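You operate a simulated robot arm through the tools that you are given. There is no shell and no other tool.

You are at the controls of a simulated two-armed robot. One attempt, no reset.

TASK
Get the fume hood drawing by the test panel, then open the gel A jar.
Fine: hood swung to the panel, damper open and fan on before the lid comes off; lid on the table.

It is judged by the outcome, as a careful person would: the job done as asked, and still so three seconds after it is handed in. It fails if anything else is knocked over, pushed out of place, dropped, spilled or broken. A push-on lid holds only when it is set on centred and level and pressed home; a screw cap is set on level and turned clockwise until tight.

THE ROBOT
Two 7-joint arms with two-finger parallel grippers on one trunk, on a base that moves. Base frame: it is fixed to the floor where the robot stands at the start and does not move with it; the origin is under the middle of the robot, x ahead of it, y to its left, z up. Readings come in m, rad, newtons and seconds.
The left shoulder is at the start at [0.062, 0.2, 1.329], the right one opposite. With the tool pointing down near the work surface each hand reaches from about 0.1 to 0.66 m from the robot's upright axis, wherever it stands, measured 20 degrees to its own side. Places, roughly: damper knob [1, 0.2, 1]; fan switch [1.1, 0.2, 1]; fume fan [1.1, 0.1, 1]; fume hood [0.8, 0.1, 1.2]; gel jar [1.5, 0.25, 1]; top of the cleaning table [1.3, 0.2, 0.9]. Payload 1.57 kg a hand.
Tool frame (each hand has its own): the origin (TCP) lies between the finger pads and is the grasp point; the fingertips stand 0.03 m ahead of it; z points along the fingers, y is the line along which they close. The gripper opens to 0.11 m. The fingers are 0.024 m wide and 0.012 m thick; the gripper's body (0.048 by 0.112 m) begins 0.078 m behind the TCP.
Orientation is told as [roll, pitch, yaw] about the base's x, y, z axes, in that order, counted from this pose: with the fingers straight down and closing along the base's y, the tool's x points along the base's -x, its y along +y and its z along -z.

THE INTERFACE
- The arms move only by the tool apply_moves. It takes "left_rows", "right_rows" or both (then of equal length, played together; a hand with none holds still); each is a list that holds one entry, the list of rows, each a list of 7 numbers: the shift along the tool's x, y, z in units of 250 mm (1.0 is 250 mm), then the turn, a rotation vector about the tool's x, y, z in units of 45 degrees (1.0 is 45 degrees), then the opening, from 0 (shut) to 1 (fully open). In form: [[[tx, ty, tz, rx, ry, rz, jaw], ...]]. A call has 1 to 20 rows; each row is the pose to reach, as a shift and turn from the pose commanded when the call began, along the tool's axes at that moment. A call with a number of a shift or a turn outside -1 to 1 is refused whole. A row lasts 0.2 s, in which the tool goes at most 0.05 m and 0.15 rad; a call with a longer step from one row to the next is refused whole, and so is a gripper value outside its range. A pose out of reach is approached as far as the arm can. The call stops where the force on the tool passes 90 N (or 10 N more than at its start, if that is more) or the arm is blocked; 0.2 s more then pass. The fingers move at their own pace (about 0.072 m/s each) and stop on an object; they squeeze with about 37 N. The grip force told is the motor's: it shows also when the fingers shut on nothing. Time passes only in rows, and 0.2 s behind the last, so rows that repeat a pose let the fingers close. It gives the time, the measured TCP pose, the force on the tool (base axes), the opening and the grip force at its end, in the units of the frame above (readings bear some noise), with the torque about the TCP (base axes, N m) and any sound that the robot's microphone picked up.
- Cameras (640 x 400 px; columns grow to the right, rows downward): "scene" is now at [0.095, 0.0283, 1.9004]; the picture's right is [0.35, -0.94, 0.00], its down [-0.81, -0.31, -0.50] and it looks along [0.47, 0.18, -0.86] (base axes); focal length 289 px, centre (320, 200). "left" rides on the left gripper at [0.07, -0.016, -0.141] in its tool frame; the picture's right is [0.23, 0.97, 0.00], its down [-0.86, 0.20, -0.48] and it looks along [-0.47, 0.11, 0.88] (tool axes); focal length 222 px, centre (320, 200). "right" rides on the right gripper at [0.07, 0.016, -0.141] in its tool frame; the picture's right is [-0.23, 0.97, 0.00], its down [-0.86, -0.20, -0.48] and it looks along [-0.47, -0.11, 0.88] (tool axes); focal length 222 px, centre (320, 200). There is no depth. A picture from a camera that has moved, and an enlarged one, comes with that camera's place and axes in the base frame and with its lens.
- grab_frame(camera): a new picture of that camera. The clock stands still meanwhile.
- move_column(by): slides the trunk up (or, below 0, down) by that many m; the arms and the scene camera ride with it, the base frame stays. It gives what a move gives, with no picture.
- drive_base(legs): drives the robot by 1 to 6 legs, each [ahead, left, turn to the left] in m, m and rad, along the robot's own axes; the way and the turn of a leg run together, so that a leg with both is an arc; at most 1.5 m and 3.142 rad a leg. The arms and the cameras ride along, it lands a little off, and it stops where it bumps. It gives what a move gives.
- head_to(pan, tilt): turns the head with the scene camera to pan (to the left, within 1.501 rad either way) and tilt (down, from -0.506 to 1.204), counted from straight ahead of the robot. It gives what a move gives.
- zoom(camera, box): a new picture of the part [left, top, right, bottom] of that camera's present view, enlarged. The clock stands still meanwhile.
- sign_off(): hands the job in; it is judged then, once.

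Places have to be worked out from the pictures, the camera data and where the tool is seen. Open the grippers and draw the arms clear of the work before you hand the job in, unless the task says otherwise.

The tools are called after "Request:" as name(argument=value, ...) on one line, values as JSON. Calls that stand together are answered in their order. apply_moves: Moves the arms, as the interface text tells. Its arguments: {"type":"object","properties":{"left_rows":{"type":"array"},"right_rows":{"type":"array"}},"required":[]} The other tools are called the same way: move_column (by) moves the trunk up or down; drive_base (legs) drives the base; head_to (pan, tilt) turns the head that bears the scene camera; grab_frame (camera) takes a picture; zoom (camera, box) takes an enlarged picture of a part of a camera's view; sign_off () hands the job in.

At the start:

```text
time: 0.0
left_ee_pos: [0.4957, 0.4057, 1.3447]
left_tool_rot: [-0.003, -0.001, 0.001]
left_wrist_force: [0.0, 1.3, -0.1]
left_wrist_torque: [0.0, 0.01, 0.0]
left_finger_gap: 0.1099
left_grip_force: 0.0
right_ee_pos: [0.3101, -0.0259, 1.3032]
right_tool_rot: [-0.001, 0.0, -0.001]
right_wrist_force: [-0.5, -0.6, 0.7]
right_wrist_torque: [0.01, 0.0, -0.01]
right_finger_gap: 0.1102
right_grip_force: 0.1
trunk travel left (down, up): [-0.925, 0.065]
robot x, y, heading: [0.0006, 0.0019, 0.002]
head pan, tilt (commanded): [0.361, 1.042]
```

scene: 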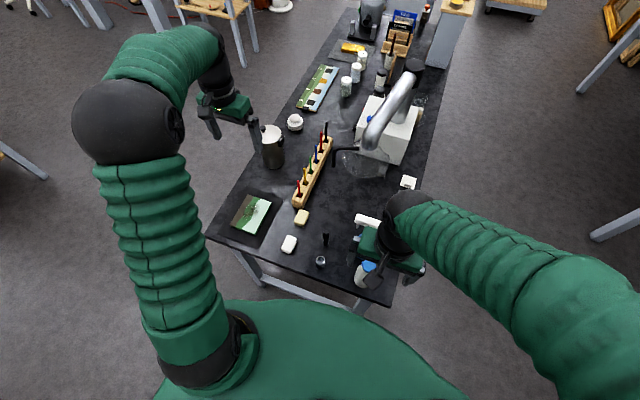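
right: 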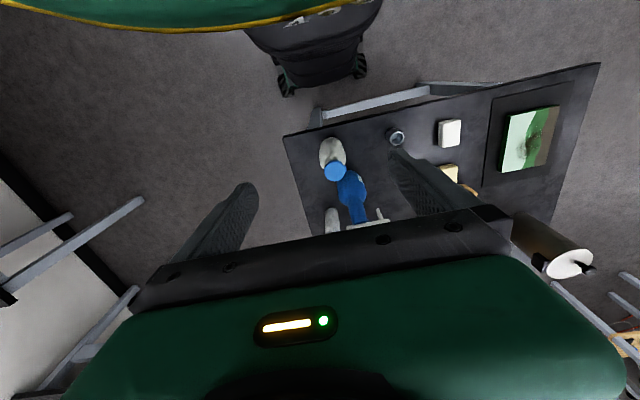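
left: 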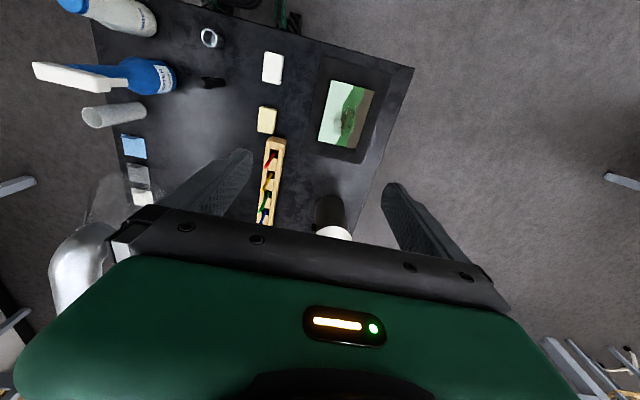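

I'll start with closer looks at the scene from the head camera to find the hood, fan, panel and jars.

Request:
zoom(camera="scene", box=[300, 40, 460, 200])

Request:
zoom(camera="scene", box=[230, 40, 350, 220])

Request:
zoom(camera="scene", box=[320, 0, 480, 100])

```text
2.50 times, centred on (380, 120) of scene
camera zoom: at [0.095, 0.0283, 1.9004], right [0.35, -0.94, 0.0], down [-0.81, -0.31, -0.5], along [0.47, 0.18, -0.86], focal length 723 px, centre (170, 400)
```

zoom: 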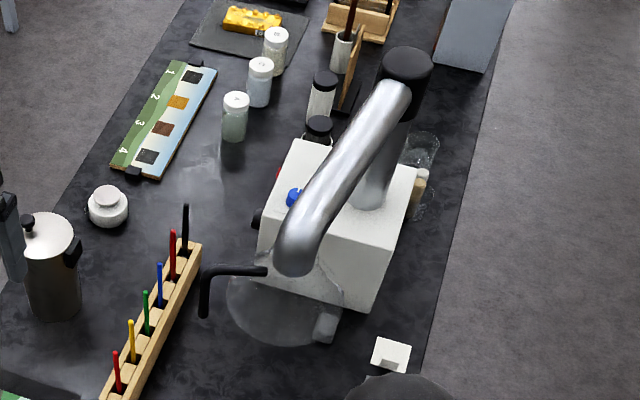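

```text
2.22 times, centred on (290, 130) of scene
camera zoom: at [0.095, 0.0283, 1.9004], right [0.35, -0.94, 0.0], down [-0.81, -0.31, -0.5], along [0.47, 0.18, -0.86], focal length 643 px, centre (387, 356)
```

zoom: 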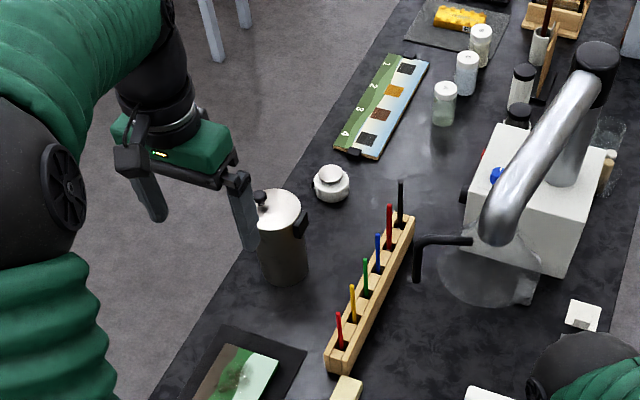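

```text
4.00 times, centred on (400, 50) of scene
camera zoom: at [0.095, 0.0283, 1.9004], right [0.35, -0.94, 0.0], down [-0.81, -0.31, -0.5], along [0.47, 0.18, -0.86], focal length 1157 px, centre (0, 800)
```

zoom: 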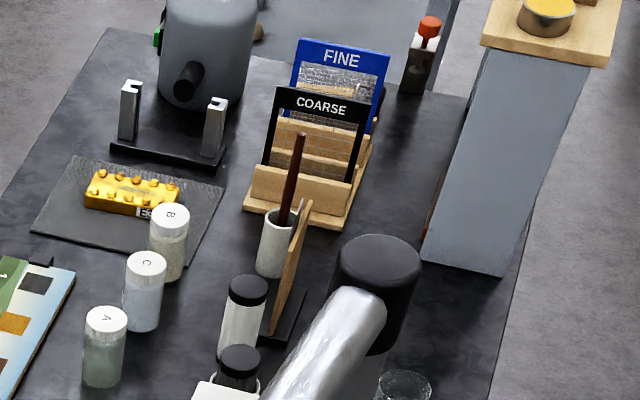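

The test panel (1–4 windows) seems near [1.27, 0.49] with jar A at about [1.27, 0.34], and the fan box stands behind the glass hood. I'll look along the left aisle and get a more level view before driving round.

Request:
head_to(pan=0.9, tilt=0.7)

Request:
grab_frame(camera="scene")

Request:
head_to(pan=0.1, tilt=0.65)

Request:
grab_frame(camera="scene")

```text
time: 1.0
left_ee_pos: [0.4954, 0.4056, 1.3457]
left_tool_rot: [-0.001, 0.0, -0.001]
left_wrist_force: [-0.7, 0.1, 0.6]
left_wrist_torque: [0.03, 0.01, 0.03]
left_finger_gap: 0.1099
left_grip_force: 0.1
right_ee_pos: [0.3093, -0.0267, 1.3023]
right_tool_rot: [-0.002, 0.001, 0.003]
right_wrist_force: [0.5, -0.2, -0.4]
right_wrist_torque: [0.01, 0.01, 0.01]
right_finger_gap: 0.1099
right_grip_force: 0.0
trunk travel left (down, up): [-0.925, 0.065]
robot x, y, heading: [0.0041, 0.0001, 0.0]
head pan, tilt (commanded): [0.901, 0.7]
```

```text
taken
camera scene: at [0.0849, 0.07, 1.9266], right [0.78, -0.62, 0.0], down [-0.4, -0.51, -0.76], along [0.47, 0.6, -0.65], focal length 289 px, centre (320, 200)
```

scene: 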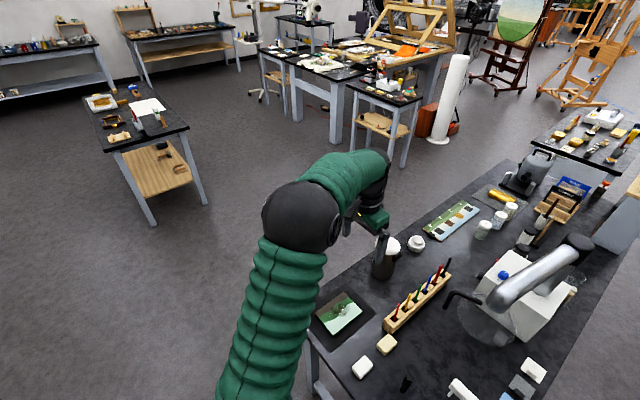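

```text
time: 2.1
left_ee_pos: [0.4953, 0.4047, 1.3463]
left_tool_rot: [0.001, 0.0, 0.0]
left_wrist_force: [-0.6, -0.2, 0.5]
left_wrist_torque: [0.02, -0.01, 0.0]
left_finger_gap: 0.11
left_grip_force: 0.1
right_ee_pos: [0.31, -0.0274, 1.3036]
right_tool_rot: [-0.003, 0.0, -0.001]
right_wrist_force: [0.3, 0.2, -0.2]
right_wrist_torque: [0.0, 0.03, 0.0]
right_finger_gap: 0.1099
right_grip_force: 0.1
trunk travel left (down, up): [-0.925, 0.065]
robot x, y, heading: [-0.0009, -0.0013, -0.003]
head pan, tilt (commanded): [0.099, 0.649]
```

```text
taken
camera scene: at [0.1187, 0.0118, 1.931], right [0.1, -0.99, 0.0], down [-0.6, -0.06, -0.8], along [0.79, 0.08, -0.61], focal length 289 px, centre (320, 200)
```

scene: 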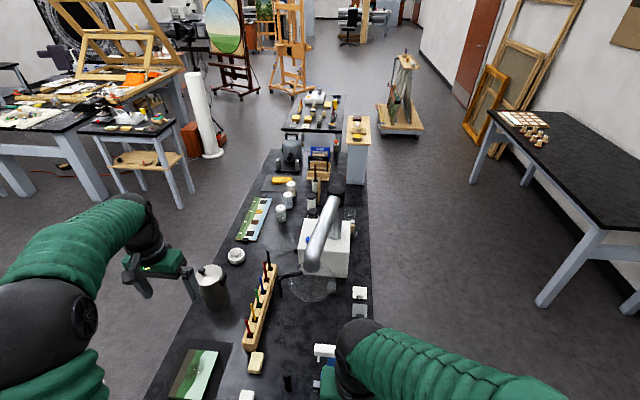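

The aisle on the table's left side is clear, so I'll back off, go round to the left side near the panel, and turn to face the table.

Request:
drive_base(legs=[[-0.25, 0, 0], [0, 1.05, 0], [1.4, 0, 0], [0, 0, -1.571]])

```text
time: 19.4
left_ee_pos: [1.5427, 0.5334, 1.346]
left_tool_rot: [-0.003, 0.0, -1.599]
left_wrist_force: [-0.7, 0.4, -0.6]
left_wrist_torque: [0.0, 0.0, -0.02]
left_finger_gap: 0.1099
left_grip_force: 0.0
right_ee_pos: [1.1159, 0.7312, 1.3028]
right_tool_rot: [-0.003, 0.0, -1.598]
right_wrist_force: [-0.1, 0.1, -0.1]
right_wrist_torque: [0.02, -0.06, 0.02]
right_finger_gap: 0.1098
right_grip_force: 0.1
trunk travel left (down, up): [-0.925, 0.065]
robot x, y, heading: [1.1524, 1.0376, -1.598]
head pan, tilt (commanded): [0.099, 0.649]
```

Now at about [1.15, 1.04] facing the table; I'll look down over it with the head and both hand cameras.

Request:
head_to(pan=0.0, tilt=0.85)

Request:
grab_frame(camera="scene")

Request:
grab_frame(camera="left")

Request:
grab_frame(camera="right")

```text
time: 20.1
left_ee_pos: [1.542, 0.5339, 1.3464]
left_tool_rot: [-0.001, -0.002, -1.597]
left_wrist_force: [0.6, -0.6, 0.2]
left_wrist_torque: [0.0, 0.04, -0.01]
left_finger_gap: 0.1104
left_grip_force: 0.1
right_ee_pos: [1.1152, 0.7315, 1.3032]
right_tool_rot: [-0.001, 0.001, -1.596]
right_wrist_force: [-0.2, -0.1, 0.5]
right_wrist_torque: [0.01, -0.02, -0.04]
right_finger_gap: 0.1103
right_grip_force: 0.1
trunk travel left (down, up): [-0.925, 0.065]
robot x, y, heading: [1.1525, 1.0352, -1.596]
head pan, tilt (commanded): [0.0, 0.85]
```

```text
taken
camera scene: at [1.1493, 0.9286, 1.9144], right [-1.0, 0.03, 0.0], down [0.02, 0.75, -0.66], along [-0.02, -0.66, -0.75], focal length 289 px, centre (320, 200)
```

scene: 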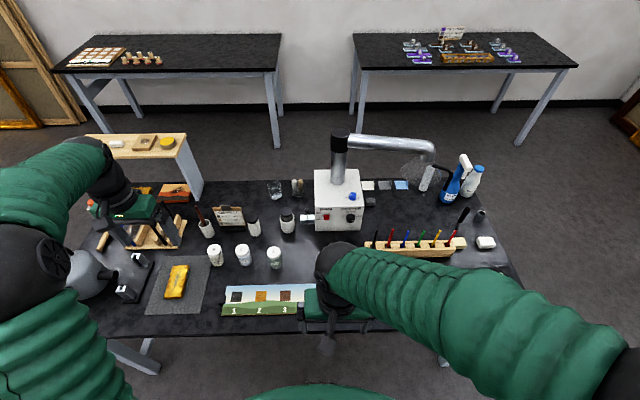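

```text
taken
camera left: at [1.528, 0.6037, 1.4894], right [0.98, 0.2, 0.0], down [0.18, -0.86, 0.48], along [0.1, -0.47, -0.88], focal length 222 px, centre (320, 200)
```

left: 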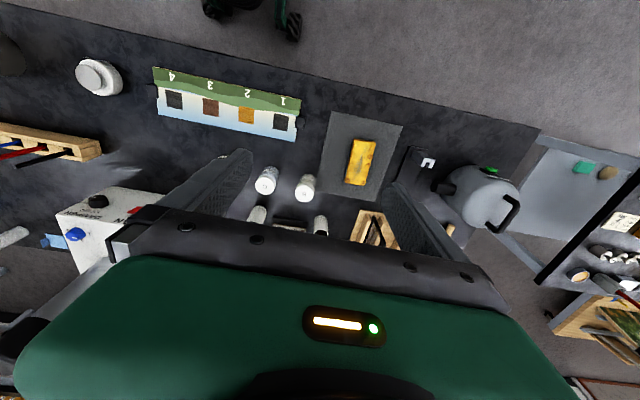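

```text
taken
camera right: at [1.1337, 0.801, 1.4455], right [0.97, -0.25, 0.0], down [-0.22, -0.85, 0.48], along [-0.12, -0.46, -0.88], focal length 222 px, centre (320, 200)
```

right: 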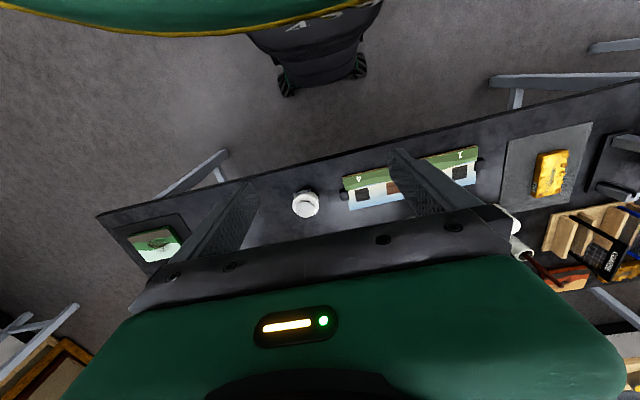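

Request:
zoom(camera="scene", box=[280, 120, 440, 240])

Request:
zoom(camera="scene", box=[190, 170, 350, 320])

Request:
zoom(camera="scene", box=[295, 160, 395, 240])

```text
3.33 times, centred on (360, 180) of scene
camera zoom: at [1.1493, 0.9286, 1.9144], right [-1.0, 0.03, 0.0], down [0.02, 0.75, -0.66], along [-0.02, -0.66, -0.75], focal length 964 px, centre (187, 267)
```

zoom: 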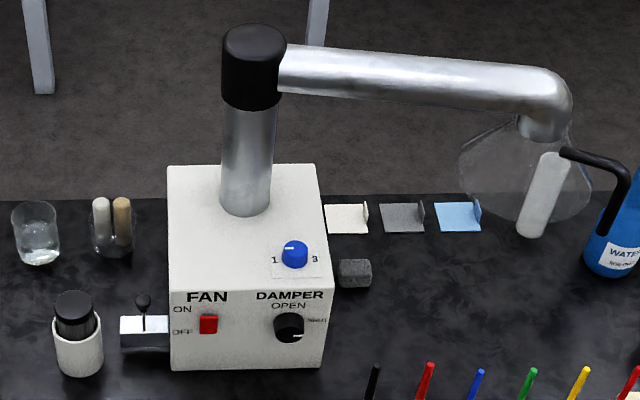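

```text
2.67 times, centred on (270, 245) of scene
camera zoom: at [1.1493, 0.9286, 1.9144], right [-1.0, 0.03, 0.0], down [0.02, 0.75, -0.66], along [-0.02, -0.66, -0.75], focal length 771 px, centre (453, 80)
```

zoom: 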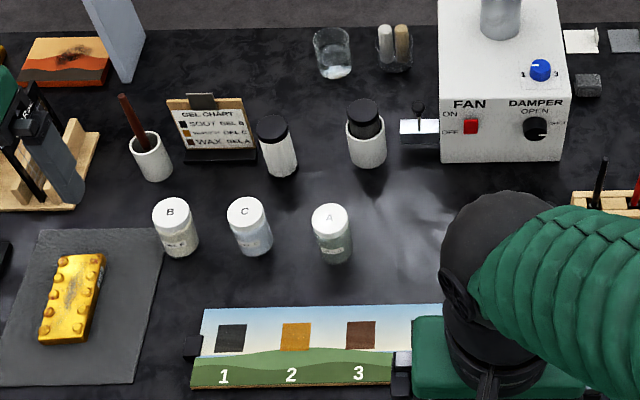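

```text
5.00 times, centred on (345, 200) of scene
camera zoom: at [1.1493, 0.9286, 1.9144], right [-1.0, 0.03, 0.0], down [0.02, 0.75, -0.66], along [-0.02, -0.66, -0.75], focal length 1446 px, centre (195, 200)
```

zoom: 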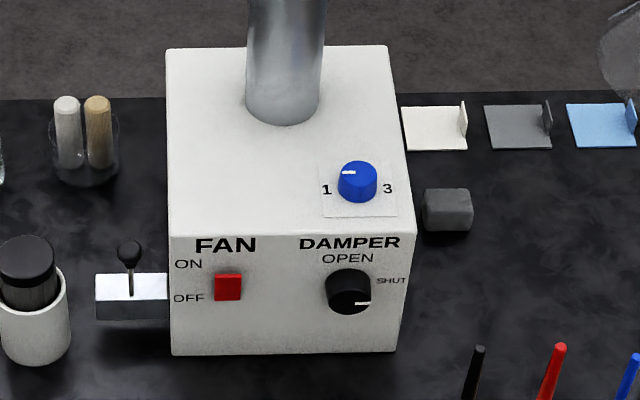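

The box front shows FAN (red switch, OFF) and DAMPER (black knob, SHUT), with the post behind it, at roughly x 0.96–1.15, y 0.21. I'll zoom in on the jar, the panel and the hood handle for details.

Request:
zoom(camera="scene", box=[250, 225, 310, 285])

Request:
zoom(camera="scene", box=[310, 180, 370, 240])

Request:
zoom(camera="scene", box=[390, 130, 490, 220])

Request:
zoom(camera="left", box=[40, 160, 240, 260])

```text
6.67 times, centred on (280, 255) of scene
camera zoom: at [1.1493, 0.9286, 1.9144], right [-1.0, 0.03, 0.0], down [0.02, 0.75, -0.66], along [-0.02, -0.66, -0.75], focal length 1928 px, centre (587, -167)
```

zoom: 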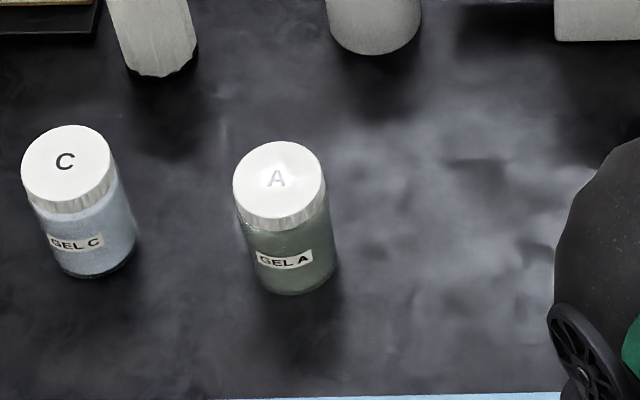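

```text
6.67 times, centred on (340, 210) of scene
camera zoom: at [1.1493, 0.9286, 1.9144], right [-1.0, 0.03, 0.0], down [0.02, 0.75, -0.66], along [-0.02, -0.66, -0.75], focal length 1928 px, centre (187, 133)
```

zoom: 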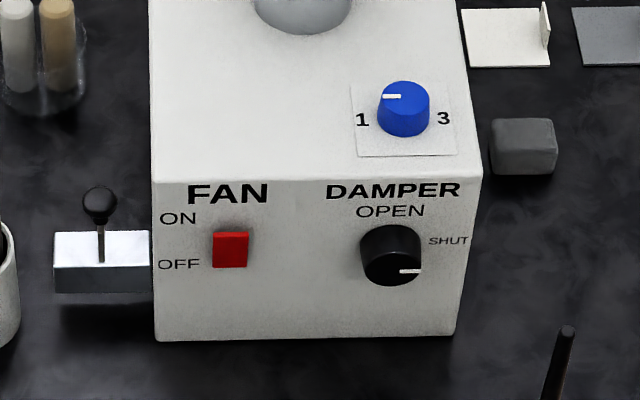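

```text
4.44 times, centred on (440, 175) of scene
camera zoom: at [1.1493, 0.9286, 1.9144], right [-1.0, 0.03, 0.0], down [0.02, 0.75, -0.66], along [-0.02, -0.66, -0.75], focal length 1285 px, centre (-213, 311)
```

zoom: 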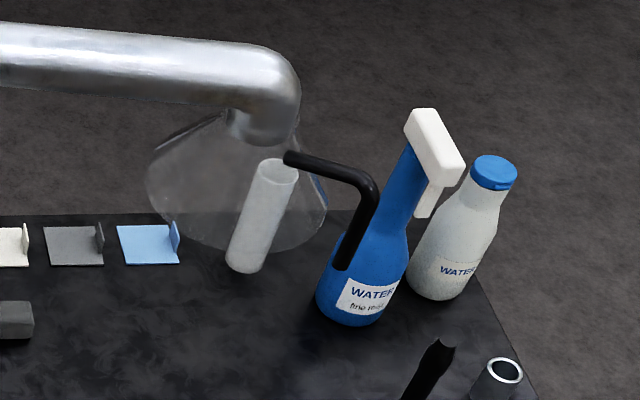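

```text
3.20 times, centred on (140, 210) of left
camera zoom: at [1.528, 0.6037, 1.4894], right [0.98, 0.2, 0.0], down [0.18, -0.86, 0.48], along [0.1, -0.47, -0.88], focal length 711 px, centre (896, 168)
```

zoom: 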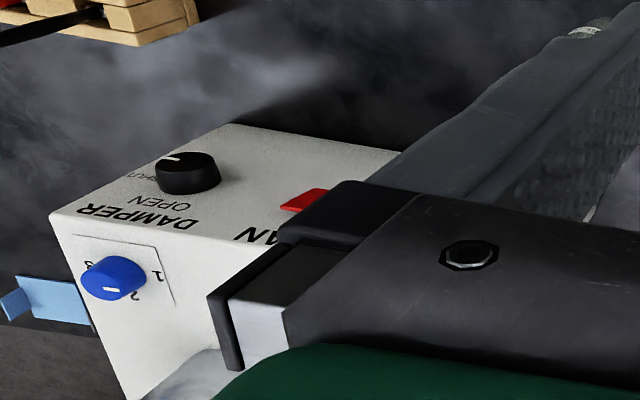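

The jar has a knurled lid, the damper knob's mark is at SHUT, and the hood handle's vertical rod is near [0.66, 0.195, 1.12–1.21]. I'll draw the left hand back a little, square up the base and come a bit closer to the table (its edge is at about y 0.61).

Request:
apply_moves(left_rows=[[[0.15, 0, 0, 0, 0, 0, 1], [0.3, 0, 0, 0, 0, 0, 1], [0.45, 0, 0, 0, 0, 0, 1], [0.6, 0, 0, 0, 0, 0, 1], [0.72, 0, 0, 0, 0, 0, 1], [0.72, 0, 0, 0, 0, 0, 1]]])

Request:
drive_base(legs=[[0, 0, 0.026], [0.09, 0, 0]])

Request:
grab_frame(camera="scene")

```text
time: 21.5
left_ee_pos: [1.5452, 0.7146, 1.343]
left_tool_rot: [0.001, 0.0, -1.598]
left_wrist_force: [-0.7, 1.2, -0.1]
left_wrist_torque: [0.0, 0.0, -0.01]
left_finger_gap: 0.11
left_grip_force: 0.0
right_ee_pos: [1.1153, 0.7316, 1.3035]
right_tool_rot: [-0.001, -0.001, -1.597]
right_wrist_force: [0.2, -0.6, -0.6]
right_wrist_torque: [0.0, 0.0, -0.02]
right_finger_gap: 0.1099
right_grip_force: 0.0
trunk travel left (down, up): [-0.925, 0.065]
robot x, y, heading: [1.1507, 1.0426, -1.601]
head pan, tilt (commanded): [0.0, 0.85]
```

```text
time: 23.0
left_ee_pos: [1.556, 0.6524, 1.3486]
left_tool_rot: [0.0, -0.014, -1.569]
left_wrist_force: [-0.2, 0.0, 0.8]
left_wrist_torque: [-0.04, -0.02, 0.01]
left_finger_gap: 0.1101
left_grip_force: 0.0
right_ee_pos: [1.1243, 0.6595, 1.3078]
right_tool_rot: [-0.001, -0.015, -1.569]
right_wrist_force: [0.5, 0.2, 0.0]
right_wrist_torque: [-0.05, 0.03, 0.01]
right_finger_gap: 0.1099
right_grip_force: 0.0
trunk travel left (down, up): [-0.925, 0.065]
robot x, y, heading: [1.1472, 0.9493, -1.571]
head pan, tilt (commanded): [0.0, 0.85]
```

```text
taken
camera scene: at [1.1523, 0.8657, 1.9159], right [-1.0, 0.0, 0.0], down [0.0, 0.74, -0.67], along [0.0, -0.67, -0.74], focal length 289 px, centre (320, 200)
```

scene: 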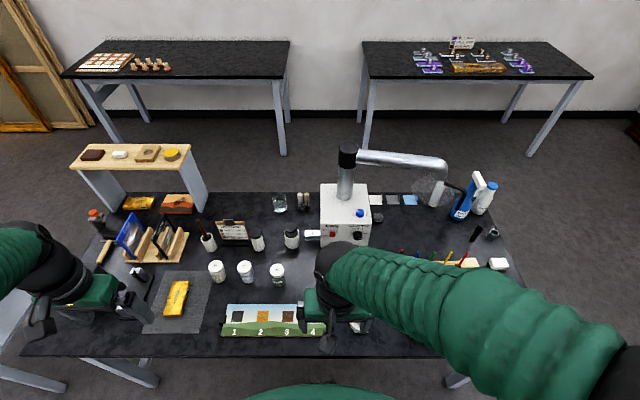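

The readings suggest a slight backward tilt of the body right after braking; I'll hold still a moment to see whether it settles.

Request:
apply_moves(right_rows=[[[0, 0, 0, 0, 0, 0, 1], [0, 0, 0, 0, 0, 0, 1], [0, 0, 0, 0, 0, 0, 1]]])

Request:
grab_frame(camera="right")

Request:
grab_frame(camera="left")

```text
time: 23.8
left_ee_pos: [1.5544, 0.6437, 1.3455]
left_tool_rot: [-0.001, -0.003, -1.568]
left_wrist_force: [-0.6, 0.3, 0.2]
left_wrist_torque: [-0.04, -0.01, 0.02]
left_finger_gap: 0.1101
left_grip_force: 0.1
right_ee_pos: [1.1227, 0.6493, 1.3044]
right_tool_rot: [-0.001, -0.005, -1.57]
right_wrist_force: [-0.4, 0.3, -0.1]
right_wrist_torque: [-0.04, 0.04, 0.0]
right_finger_gap: 0.1099
right_grip_force: 0.0
trunk travel left (down, up): [-0.925, 0.065]
robot x, y, heading: [1.1508, 0.9509, -1.571]
head pan, tilt (commanded): [0.0, 0.85]
```

```text
taken
camera right: at [1.14, 0.7192, 1.4467], right [0.97, -0.23, 0.0], down [-0.2, -0.85, 0.48], along [-0.11, -0.47, -0.88], focal length 222 px, centre (320, 200)
```

right: 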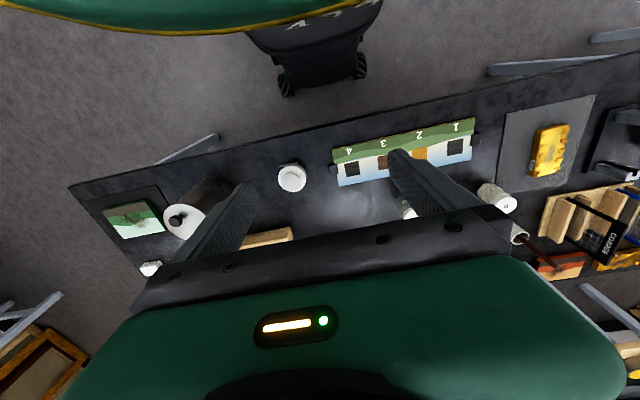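

```text
taken
camera left: at [1.5386, 0.7131, 1.4883], right [0.97, 0.23, 0.0], down [0.2, -0.85, 0.48], along [0.11, -0.47, -0.88], focal length 222 px, centre (320, 200)
```

left: 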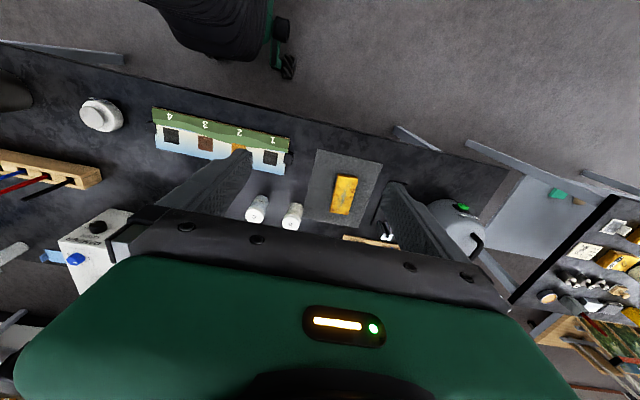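

The tilt has nearly settled and the base stands just short of the table edge. I'll bring the right hand forward-right while pitching its fingers toward horizontal, to test the reach for the front panel of the box.

Request:
apply_moves(right_rows=[[[-0.07, -0.08, 0, 0, -0.167, 0, 1], [-0.14, -0.16, 0, 0, -0.333, 0, 1], [-0.2, -0.24, 0, 0, -0.5, 0, 1], [-0.27, -0.32, 0, 0, -0.667, 0, 1], [-0.34, -0.4, 0, 0, -0.833, 0, 1], [-0.4, -0.48, 0, 0, -1, 0, 1], [-0.4, -0.48, 0, 0, -1, 0, 1]]])

Request:
grab_frame(camera="scene")

Request:
grab_frame(camera="right")

```text
time: 25.4
left_ee_pos: [1.5534, 0.6368, 1.3454]
left_tool_rot: [0.001, 0.0, -1.568]
left_wrist_force: [-0.4, -0.3, 0.5]
left_wrist_torque: [0.0, -0.01, 0.01]
left_finger_gap: 0.1098
left_grip_force: 0.0
right_ee_pos: [1.0172, 0.4875, 1.3182]
right_tool_rot: [-0.001, -0.784, -1.571]
right_wrist_force: [0.9, 0.4, 0.2]
right_wrist_torque: [0.01, 0.0, 0.01]
right_finger_gap: 0.1102
right_grip_force: 0.0
right hand out of reach, approached as far as the arm can: row 4, 5, 6, 7
trunk travel left (down, up): [-0.925, 0.065]
robot x, y, heading: [1.1513, 0.9499, -1.571]
head pan, tilt (commanded): [0.0, 0.85]
```

```text
taken
camera scene: at [1.1498, 0.8408, 1.9145], right [-1.0, 0.0, 0.0], down [0.0, 0.75, -0.66], along [0.0, -0.66, -0.75], focal length 289 px, centre (320, 200)
```

scene: 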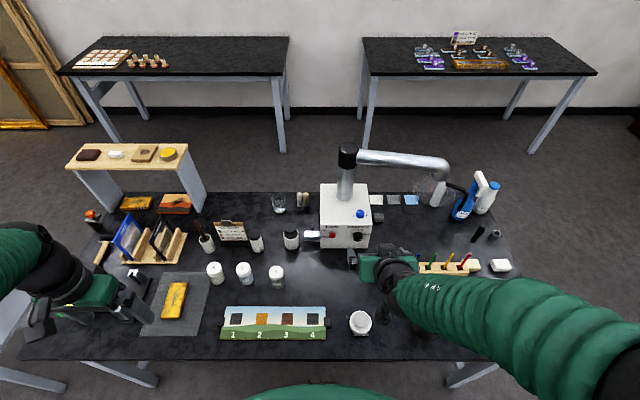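

```text
taken
camera right: at [1.0334, 0.6375, 1.3699], right [0.97, -0.16, 0.16], down [-0.2, -0.27, 0.94], along [-0.11, -0.95, -0.29], focal length 222 px, centre (320, 200)
```

right: 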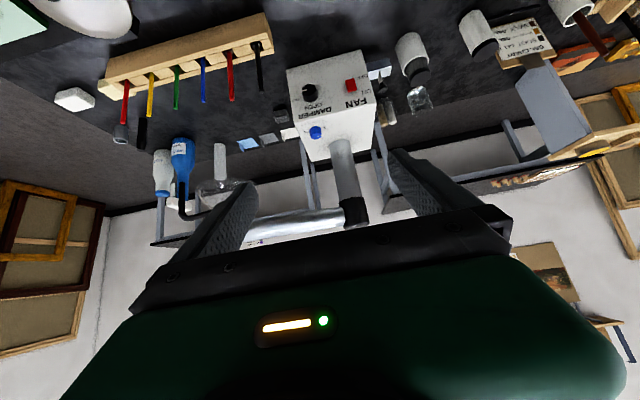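

The right wrist camera now sees the box front well (upside down); I'll zoom in on it.

Request:
zoom(camera="right", box=[270, 40, 450, 180])

Request:
zoom(camera="right", box=[140, 120, 270, 250])

Request:
zoom(camera="scene", box=[300, 170, 400, 270])

```text
2.86 times, centred on (360, 110) of right
camera zoom: at [1.0334, 0.6375, 1.3699], right [0.97, -0.16, 0.16], down [-0.2, -0.27, 0.94], along [-0.11, -0.95, -0.29], focal length 635 px, centre (206, 457)
```

zoom: 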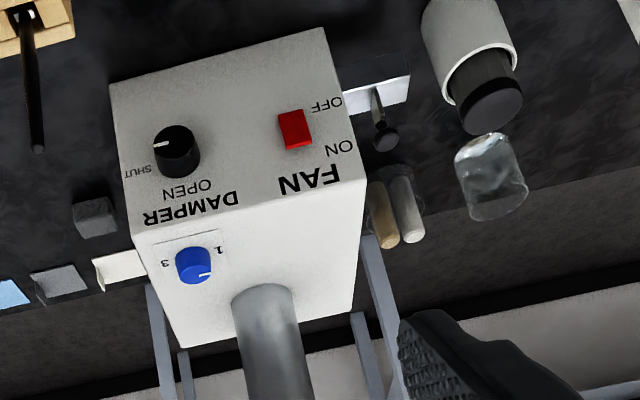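

```text
3.08 times, centred on (205, 185) of right
camera zoom: at [1.0334, 0.6375, 1.3699], right [0.97, -0.16, 0.16], down [-0.2, -0.27, 0.94], along [-0.11, -0.95, -0.29], focal length 684 px, centre (674, 246)
```

zoom: 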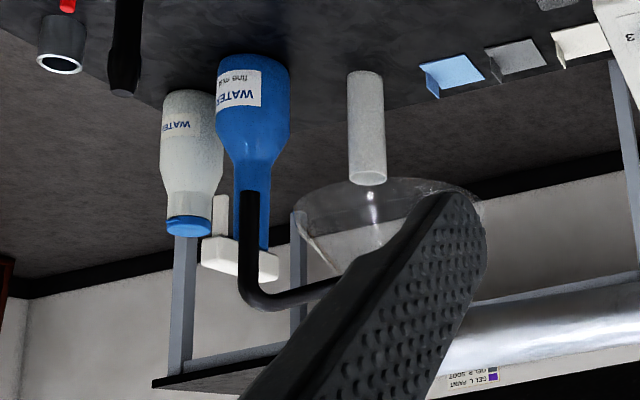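

```text
4.00 times, centred on (350, 220) of scene
camera zoom: at [1.1498, 0.8408, 1.9145], right [-1.0, 0.0, 0.0], down [0.0, 0.75, -0.66], along [0.0, -0.66, -0.75], focal length 1157 px, centre (200, 120)
```

zoom: 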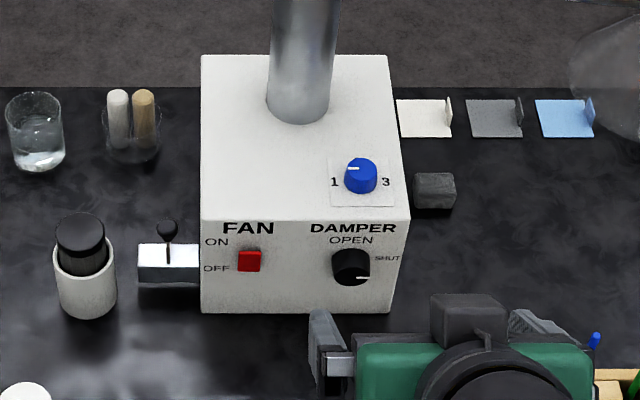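

Box front works out at y≈0.209, x 0.956–1.148, z up to 1.058; knob centre ≈[1.004, –, 0.992] (radius ~0.018, sticking out ~0.02), fan switch ≈[1.10, –, 0.995]. I'll move the right hand down and forward toward the box with fingers about 20° below horizontal, staying short of it.

Request:
apply_moves(right_rows=[[[0, 0, 0.14, 0, -0.09, 0, 0.6], [0, 0, 0.28, 0, -0.18, 0, 0.6], [0, 0, 0.42, 0, -0.27, 0, 0.6], [0, 0, 0.56, 0, -0.36, 0, 0.6], [0, 0, 0.7, 0, -0.46, 0, 0.6], [0, 0, 0.84, 0, -0.556, 0, 0.6], [0, 0, 0.84, 0, -0.556, 0, 0.6]]])

Request:
grab_frame(camera="scene")

Request:
grab_frame(camera="right")

```text
time: 27.0
left_ee_pos: [1.5601, 0.6371, 1.3431]
left_tool_rot: [-0.003, -0.002, -1.57]
left_wrist_force: [0.8, -0.7, 0.0]
left_wrist_torque: [-0.02, -0.02, 0.02]
left_finger_gap: 0.1101
left_grip_force: 0.0
right_ee_pos: [1.0466, 0.3415, 1.1759]
right_tool_rot: [-0.034, -1.222, -1.554]
right_wrist_force: [-0.2, 0.5, 0.4]
right_wrist_torque: [0.01, -0.02, -0.02]
right_finger_gap: 0.0658
right_grip_force: 0.0
right hand out of reach, approached as far as the arm can: row 5, 6, 7
trunk travel left (down, up): [-0.925, 0.065]
robot x, y, heading: [1.1536, 0.9499, -1.571]
head pan, tilt (commanded): [0.0, 0.85]
```

```text
taken
camera scene: at [1.1621, 0.8393, 1.9144], right [-1.0, 0.0, 0.01], down [0.0, 0.75, -0.66], along [0.0, -0.66, -0.75], focal length 289 px, centre (320, 200)
```

scene: 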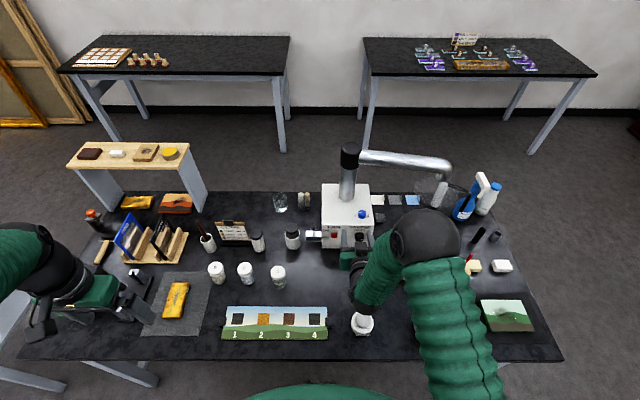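

```text
taken
camera right: at [1.0651, 0.4977, 1.1587], right [0.97, -0.09, 0.2], down [-0.19, 0.16, 0.97], along [-0.12, -0.98, 0.14], focal length 222 px, centre (320, 200)
```

right: 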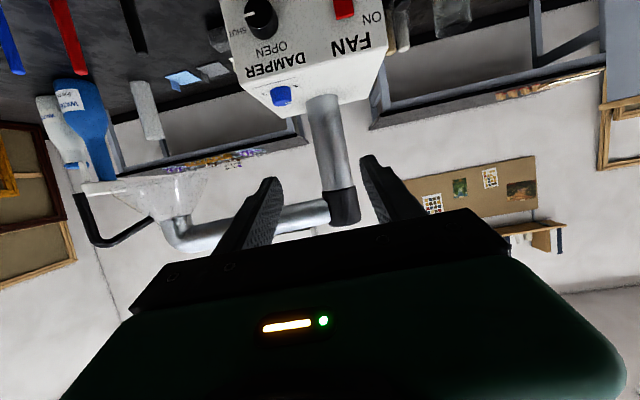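

The arm is a bit cramped at that spot (the elbow is folded), so reaching further forward and lower should ease it. I'll step down and forward a little more and check where it lands.

Request:
apply_moves(right_rows=[[[0.07, -0.015, 0.05, 0, 0, 0, 0.6], [0.14, -0.03, 0.1, 0, 0, 0, 0.6], [0.21, -0.05, 0.15, 0, 0, 0, 0.6], [0.28, -0.06, 0.2, 0, 0, 0, 0.6], [0.35, -0.07, 0.26, 0, 0, 0, 0.6], [0.42, -0.08, 0.32, 0, 0, 0, 0.6], [0.42, -0.08, 0.32, 0, 0, 0, 0.6]]])

Request:
grab_frame(camera="scene")

Request:
grab_frame(camera="right")

```text
time: 28.6
left_ee_pos: [1.5563, 0.6382, 1.3434]
left_tool_rot: [-0.001, -0.002, -1.569]
left_wrist_force: [0.2, -0.1, 0.0]
left_wrist_torque: [-0.02, 0.03, -0.02]
left_finger_gap: 0.1101
left_grip_force: 0.1
right_ee_pos: [1.0526, 0.3021, 1.0513]
right_tool_rot: [-0.058, -1.219, -1.541]
right_wrist_force: [0.2, 0.1, 0.1]
right_wrist_torque: [0.0, -0.02, -0.04]
right_finger_gap: 0.0659
right_grip_force: 0.1
right hand out of reach, approached as far as the arm can: row 1, 2, 3, 4, 5, 6, 7
trunk travel left (down, up): [-0.925, 0.065]
robot x, y, heading: [1.1521, 0.9497, -1.572]
head pan, tilt (commanded): [0.0, 0.85]
```

```text
taken
camera scene: at [1.1536, 0.8397, 1.9144], right [-1.0, 0.0, 0.0], down [0.0, 0.75, -0.66], along [0.0, -0.66, -0.75], focal length 289 px, centre (320, 200)
```

scene: 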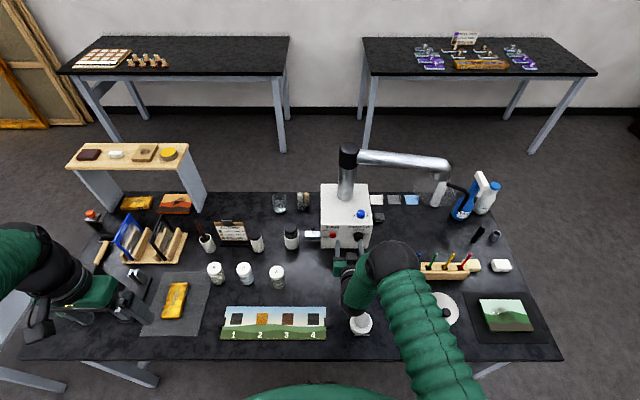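

```text
taken
camera right: at [1.0722, 0.4578, 1.0354], right [0.98, -0.1, 0.19], down [-0.18, 0.16, 0.97], along [-0.13, -0.98, 0.14], focal length 222 px, centre (320, 200)
```

right: 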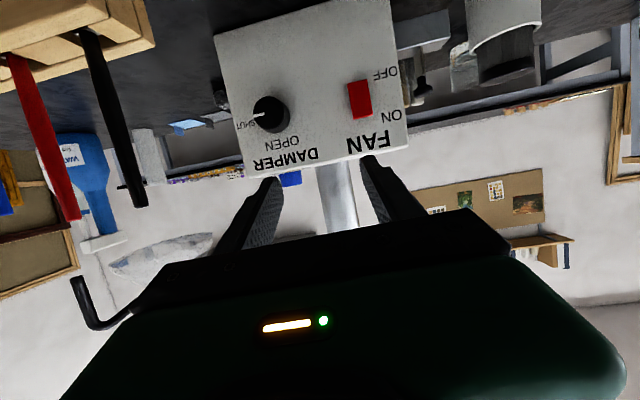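

The wrist flexion is what limits it, since the elbow is folded up high. I'll back the base off about 8 cm and lift the hand, then lower the trunk so the arm can reach out flatter.

Request:
drive_base(legs=[[-0.08, 0, 0]])

Request:
apply_moves(right_rows=[[[-0.14, 0, -0.05, 0, 0, 0, 0.6], [-0.28, 0, -0.1, 0, 0, 0, 0.6], [-0.42, 0, -0.15, 0, 0, 0, 0.6], [-0.56, 0, -0.2, 0, 0, 0, 0.6], [-0.7, 0, -0.25, 0, 0, 0, 0.6], [-0.83, 0, -0.3, 0, 0, 0, 0.6], [-0.83, 0, -0.3, 0, 0, 0, 0.6]]])

```text
time: 29.6
left_ee_pos: [1.5572, 0.7012, 1.3386]
left_tool_rot: [-0.002, 0.011, -1.573]
left_wrist_force: [0.8, -0.4, 0.2]
left_wrist_torque: [0.05, -0.01, -0.04]
left_finger_gap: 0.1099
left_grip_force: 0.1
right_ee_pos: [1.0519, 0.3695, 1.0439]
right_tool_rot: [-0.059, -1.209, -1.542]
right_wrist_force: [-0.2, 0.0, 0.5]
right_wrist_torque: [0.03, 0.02, 0.01]
right_finger_gap: 0.0659
right_grip_force: 0.0
trunk travel left (down, up): [-0.925, 0.065]
robot x, y, heading: [1.1488, 1.0301, -1.573]
head pan, tilt (commanded): [0.0, 0.85]
```

```text
time: 31.2
left_ee_pos: [1.5558, 0.7166, 1.3435]
left_tool_rot: [-0.001, -0.002, -1.571]
left_wrist_force: [-0.3, 0.3, 0.2]
left_wrist_torque: [0.0, -0.04, 0.03]
left_finger_gap: 0.11
left_grip_force: 0.1
right_ee_pos: [1.0542, 0.3808, 1.2704]
right_tool_rot: [-0.055, -1.222, -1.546]
right_wrist_force: [-0.5, 1.2, 0.1]
right_wrist_torque: [0.02, 0.01, -0.04]
right_finger_gap: 0.0659
right_grip_force: 0.0
trunk travel left (down, up): [-0.925, 0.065]
robot x, y, heading: [1.1523, 1.0293, -1.572]
head pan, tilt (commanded): [0.0, 0.85]
```

Hand is up at z 1.27 within reach. Now lower the trunk 0.22 m.

Request:
move_column(by=-0.22)

Request:
grab_frame(camera="scene")

Request:
grab_frame(camera="right")

```text
time: 33.6
left_ee_pos: [1.5547, 0.7181, 1.1241]
left_tool_rot: [-0.001, -0.002, -1.573]
left_wrist_force: [0.4, -0.6, 0.3]
left_wrist_torque: [0.0, 0.02, 0.0]
left_finger_gap: 0.1098
left_grip_force: 0.1
right_ee_pos: [1.0543, 0.3804, 1.0521]
right_tool_rot: [-0.054, -1.222, -1.546]
right_wrist_force: [-0.4, -0.2, 0.1]
right_wrist_torque: [0.0, -0.02, 0.04]
right_finger_gap: 0.0663
right_grip_force: 0.0
trunk travel left (down, up): [-0.705, 0.285]
robot x, y, heading: [1.1539, 1.0313, -1.575]
head pan, tilt (commanded): [0.0, 0.85]
```

```text
taken
camera scene: at [1.1515, 0.9204, 1.6944], right [-1.0, 0.0, 0.0], down [0.0, 0.75, -0.66], along [0.0, -0.66, -0.75], focal length 289 px, centre (320, 200)
```

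scene: 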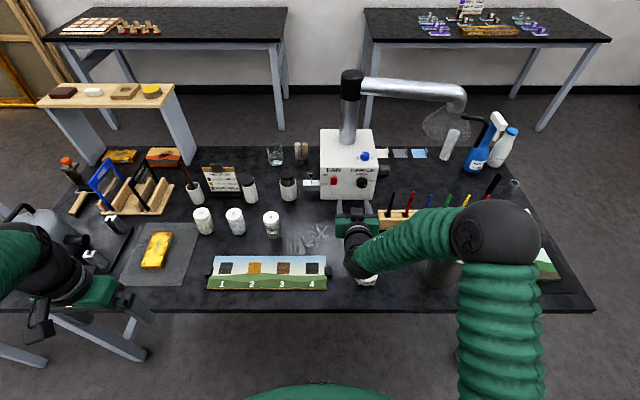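

```text
taken
camera right: at [1.0749, 0.5374, 1.0353], right [0.98, -0.1, 0.2], down [-0.18, 0.16, 0.97], along [-0.13, -0.98, 0.14], focal length 222 px, centre (320, 200)
```

right: 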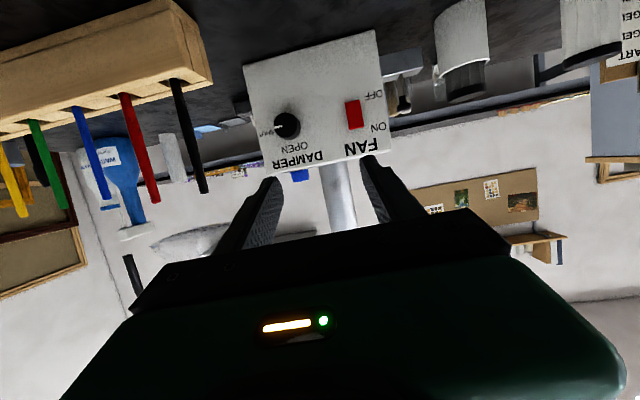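

Let me look closer at how the forearm and elbow clear the thermos and the pen rack, and at the switch.

Request:
zoom(camera="scene", box=[330, 170, 570, 320])

Request:
zoom(camera="right", box=[240, 30, 420, 180])

Request:
zoom(camera="scene", box=[300, 110, 400, 210])

Request:
grab_frame(camera="left")

```text
2.67 times, centred on (450, 245) of scene
camera zoom: at [1.1515, 0.9204, 1.6944], right [-1.0, 0.0, 0.0], down [0.0, 0.75, -0.66], along [0.0, -0.66, -0.75], focal length 771 px, centre (-27, 80)
```

zoom: 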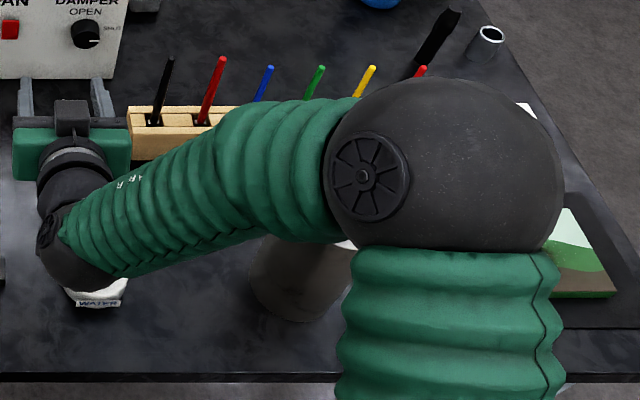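

```text
2.67 times, centred on (330, 105) of right
camera zoom: at [1.0749, 0.5374, 1.0353], right [0.98, -0.1, 0.2], down [-0.18, 0.16, 0.97], along [-0.13, -0.98, 0.14], focal length 592 px, centre (293, 453)
```

zoom: 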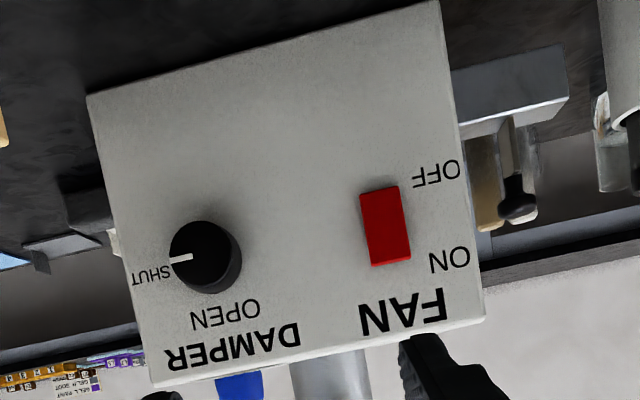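

```text
4.00 times, centred on (350, 160) of scene
camera zoom: at [1.1515, 0.9204, 1.6944], right [-1.0, 0.0, 0.0], down [0.0, 0.75, -0.66], along [0.0, -0.66, -0.75], focal length 1157 px, centre (200, 360)
```

zoom: 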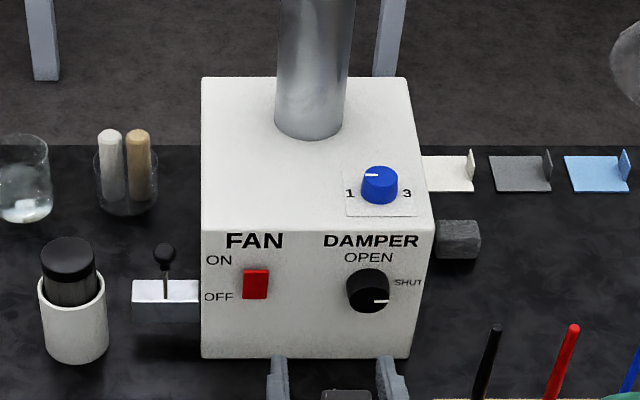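

```text
taken
camera left: at [1.5382, 0.7874, 1.2674], right [0.97, 0.23, 0.0], down [0.2, -0.85, 0.48], along [0.11, -0.47, -0.88], focal length 222 px, centre (320, 200)
```

left: 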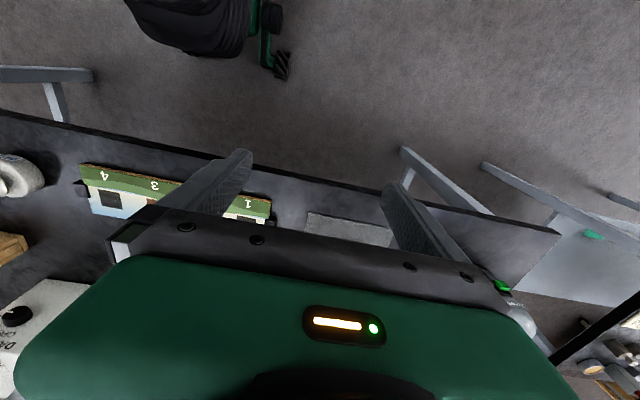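

The fan switch is a rocker tilted to OFF (its ON end stands proud), and the knob's mark points at SHUT. The rack's top is near z 0.966 and pens to 1.03 at x<0.92, so I'll come in with the jaws level; moving to a stand-off in front of the knob.

Request:
apply_moves(right_rows=[[[0.02, -0.05, 0.07, -0.01, 0, 0, 0.6], [0.04, -0.1, 0.15, -0.02, 0, 0, 0.6], [0.06, -0.15, 0.26, -0.03, 0, 0, 0.6], [0.085, -0.19, 0.361, -0.04, 0, 0, 0.6], [0.085, -0.19, 0.361, -0.04, 0, 0, 0.6]]])

Request:
grab_frame(camera="right")

Request:
zoom(camera="scene", box=[310, 130, 430, 250])

```text
time: 34.8
left_ee_pos: [1.5561, 0.7168, 1.1232]
left_tool_rot: [-0.003, -0.003, -1.573]
left_wrist_force: [-0.1, -0.1, 0.2]
left_wrist_torque: [0.0, 0.02, 0.03]
left_finger_gap: 0.1102
left_grip_force: 0.0
right_ee_pos: [1.0289, 0.3072, 1.0003]
right_tool_rot: [-0.041, -1.199, -1.555]
right_wrist_force: [-0.5, 0.2, -1.0]
right_wrist_torque: [-0.02, -0.01, -0.01]
right_finger_gap: 0.0661
right_grip_force: 0.2
right hand out of reach, approached as far as the arm can: row 3, 4, 5
trunk travel left (down, up): [-0.705, 0.285]
robot x, y, heading: [1.1496, 1.0282, -1.574]
head pan, tilt (commanded): [0.0, 0.85]
```

```text
taken
camera right: at [1.0487, 0.4641, 0.9868], right [0.97, -0.1, 0.2], down [-0.18, 0.14, 0.97], along [-0.13, -0.98, 0.12], focal length 222 px, centre (320, 200)
```

right: 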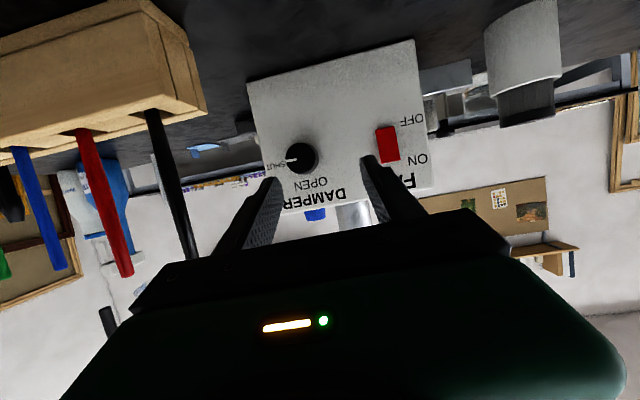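

```text
3.33 times, centred on (370, 190) of scene
camera zoom: at [1.1556, 0.9183, 1.6943], right [-1.0, 0.0, 0.0], down [0.0, 0.75, -0.66], along [0.0, -0.66, -0.75], focal length 964 px, centre (153, 233)
```

zoom: 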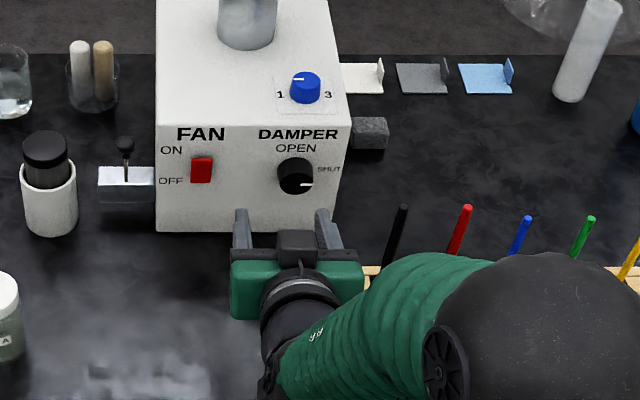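

The wrist bend still limits sideways reach; stretching the arm more should relieve it. I'll shift the base slightly back and to the left, then re-aim at the knob.

Request:
drive_base(legs=[[-0.035, 0.09, 0.003]])

Request:
apply_moves(right_rows=[[[0, 0, 0, 0, 0, 0, 0.6], [0, 0, 0, 0, 0, 0, 0.6], [0, 0, 0, 0, 0, 0, 0.6]]])

```text
time: 35.9
left_ee_pos: [1.608, 0.7525, 1.1351]
left_tool_rot: [0.025, -0.004, -1.576]
left_wrist_force: [0.8, -0.2, 0.2]
left_wrist_torque: [0.05, 0.01, -0.03]
left_finger_gap: 0.11
left_grip_force: 0.0
right_ee_pos: [1.0811, 0.3426, 0.9967]
right_tool_rot: [0.029, -1.199, -1.625]
right_wrist_force: [-1.3, 0.1, 0.6]
right_wrist_torque: [0.03, -0.05, 0.17]
right_finger_gap: 0.0659
right_grip_force: 0.0
trunk travel left (down, up): [-0.705, 0.285]
robot x, y, heading: [1.2308, 1.0659, -1.573]
head pan, tilt (commanded): [0.0, 0.85]
```

```text
time: 36.7
left_ee_pos: [1.6159, 0.7552, 1.1317]
left_tool_rot: [0.017, -0.008, -1.577]
left_wrist_force: [-0.8, 0.0, -0.7]
left_wrist_torque: [0.0, 0.01, -0.03]
left_finger_gap: 0.1099
left_grip_force: 0.1
right_ee_pos: [1.0856, 0.3467, 0.9978]
right_tool_rot: [0.002, -1.2, -1.602]
right_wrist_force: [-0.4, -0.1, 0.0]
right_wrist_torque: [0.01, -0.01, 0.13]
right_finger_gap: 0.0661
right_grip_force: 0.0
trunk travel left (down, up): [-0.705, 0.285]
robot x, y, heading: [1.232, 1.068, -1.576]
head pan, tilt (commanded): [0.0, 0.85]
```

Request:
apply_moves(right_rows=[[[0, 0, 0, 0, 0, 0, 0.6], [0, 0, 0, 0, 0, 0, 0.6], [0, 0, 0, 0, 0, 0, 0.6], [0, 0, 0, 0, 0, 0, 0.6], [0, 0, 0, 0, 0, 0, 0.6]]])

Request:
grab_frame(camera="scene")

Request:
grab_frame(camera="right")

```text
time: 37.9
left_ee_pos: [1.6442, 0.7558, 1.1239]
left_tool_rot: [-0.005, -0.005, -1.572]
left_wrist_force: [-0.2, 0.3, 0.1]
left_wrist_torque: [0.01, 0.03, -0.01]
left_finger_gap: 0.11
left_grip_force: 0.0
right_ee_pos: [1.1138, 0.3453, 1.0006]
right_tool_rot: [-0.056, -1.2, -1.545]
right_wrist_force: [0.0, 0.0, 0.0]
right_wrist_torque: [0.05, 0.01, 0.01]
right_finger_gap: 0.066
right_grip_force: 0.1
trunk travel left (down, up): [-0.705, 0.285]
robot x, y, heading: [1.2364, 1.0651, -1.576]
head pan, tilt (commanded): [0.0, 0.85]
```

```text
taken
camera scene: at [1.2463, 0.9552, 1.6943], right [-1.0, 0.0, 0.01], down [-0.01, 0.75, -0.66], along [-0.01, -0.66, -0.75], focal length 289 px, centre (320, 200)
```

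scene: 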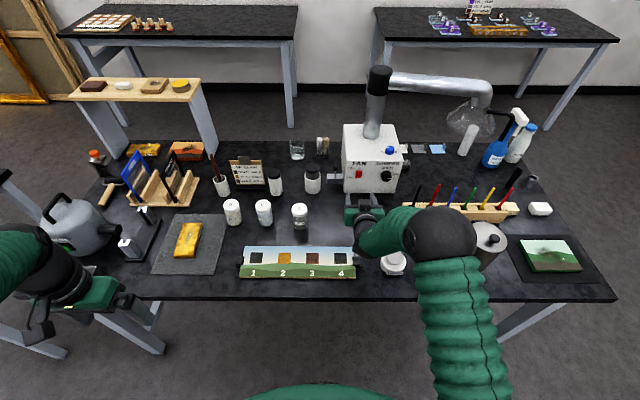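

```text
taken
camera right: at [1.1338, 0.5014, 0.988], right [0.98, -0.11, 0.19], down [-0.18, 0.14, 0.97], along [-0.13, -0.98, 0.12], focal length 222 px, centre (320, 200)
```

right: 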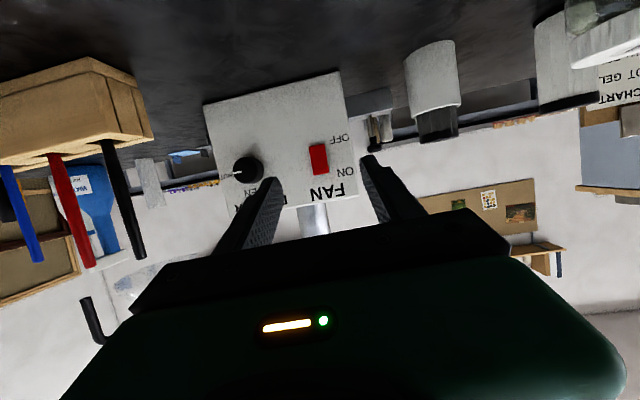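

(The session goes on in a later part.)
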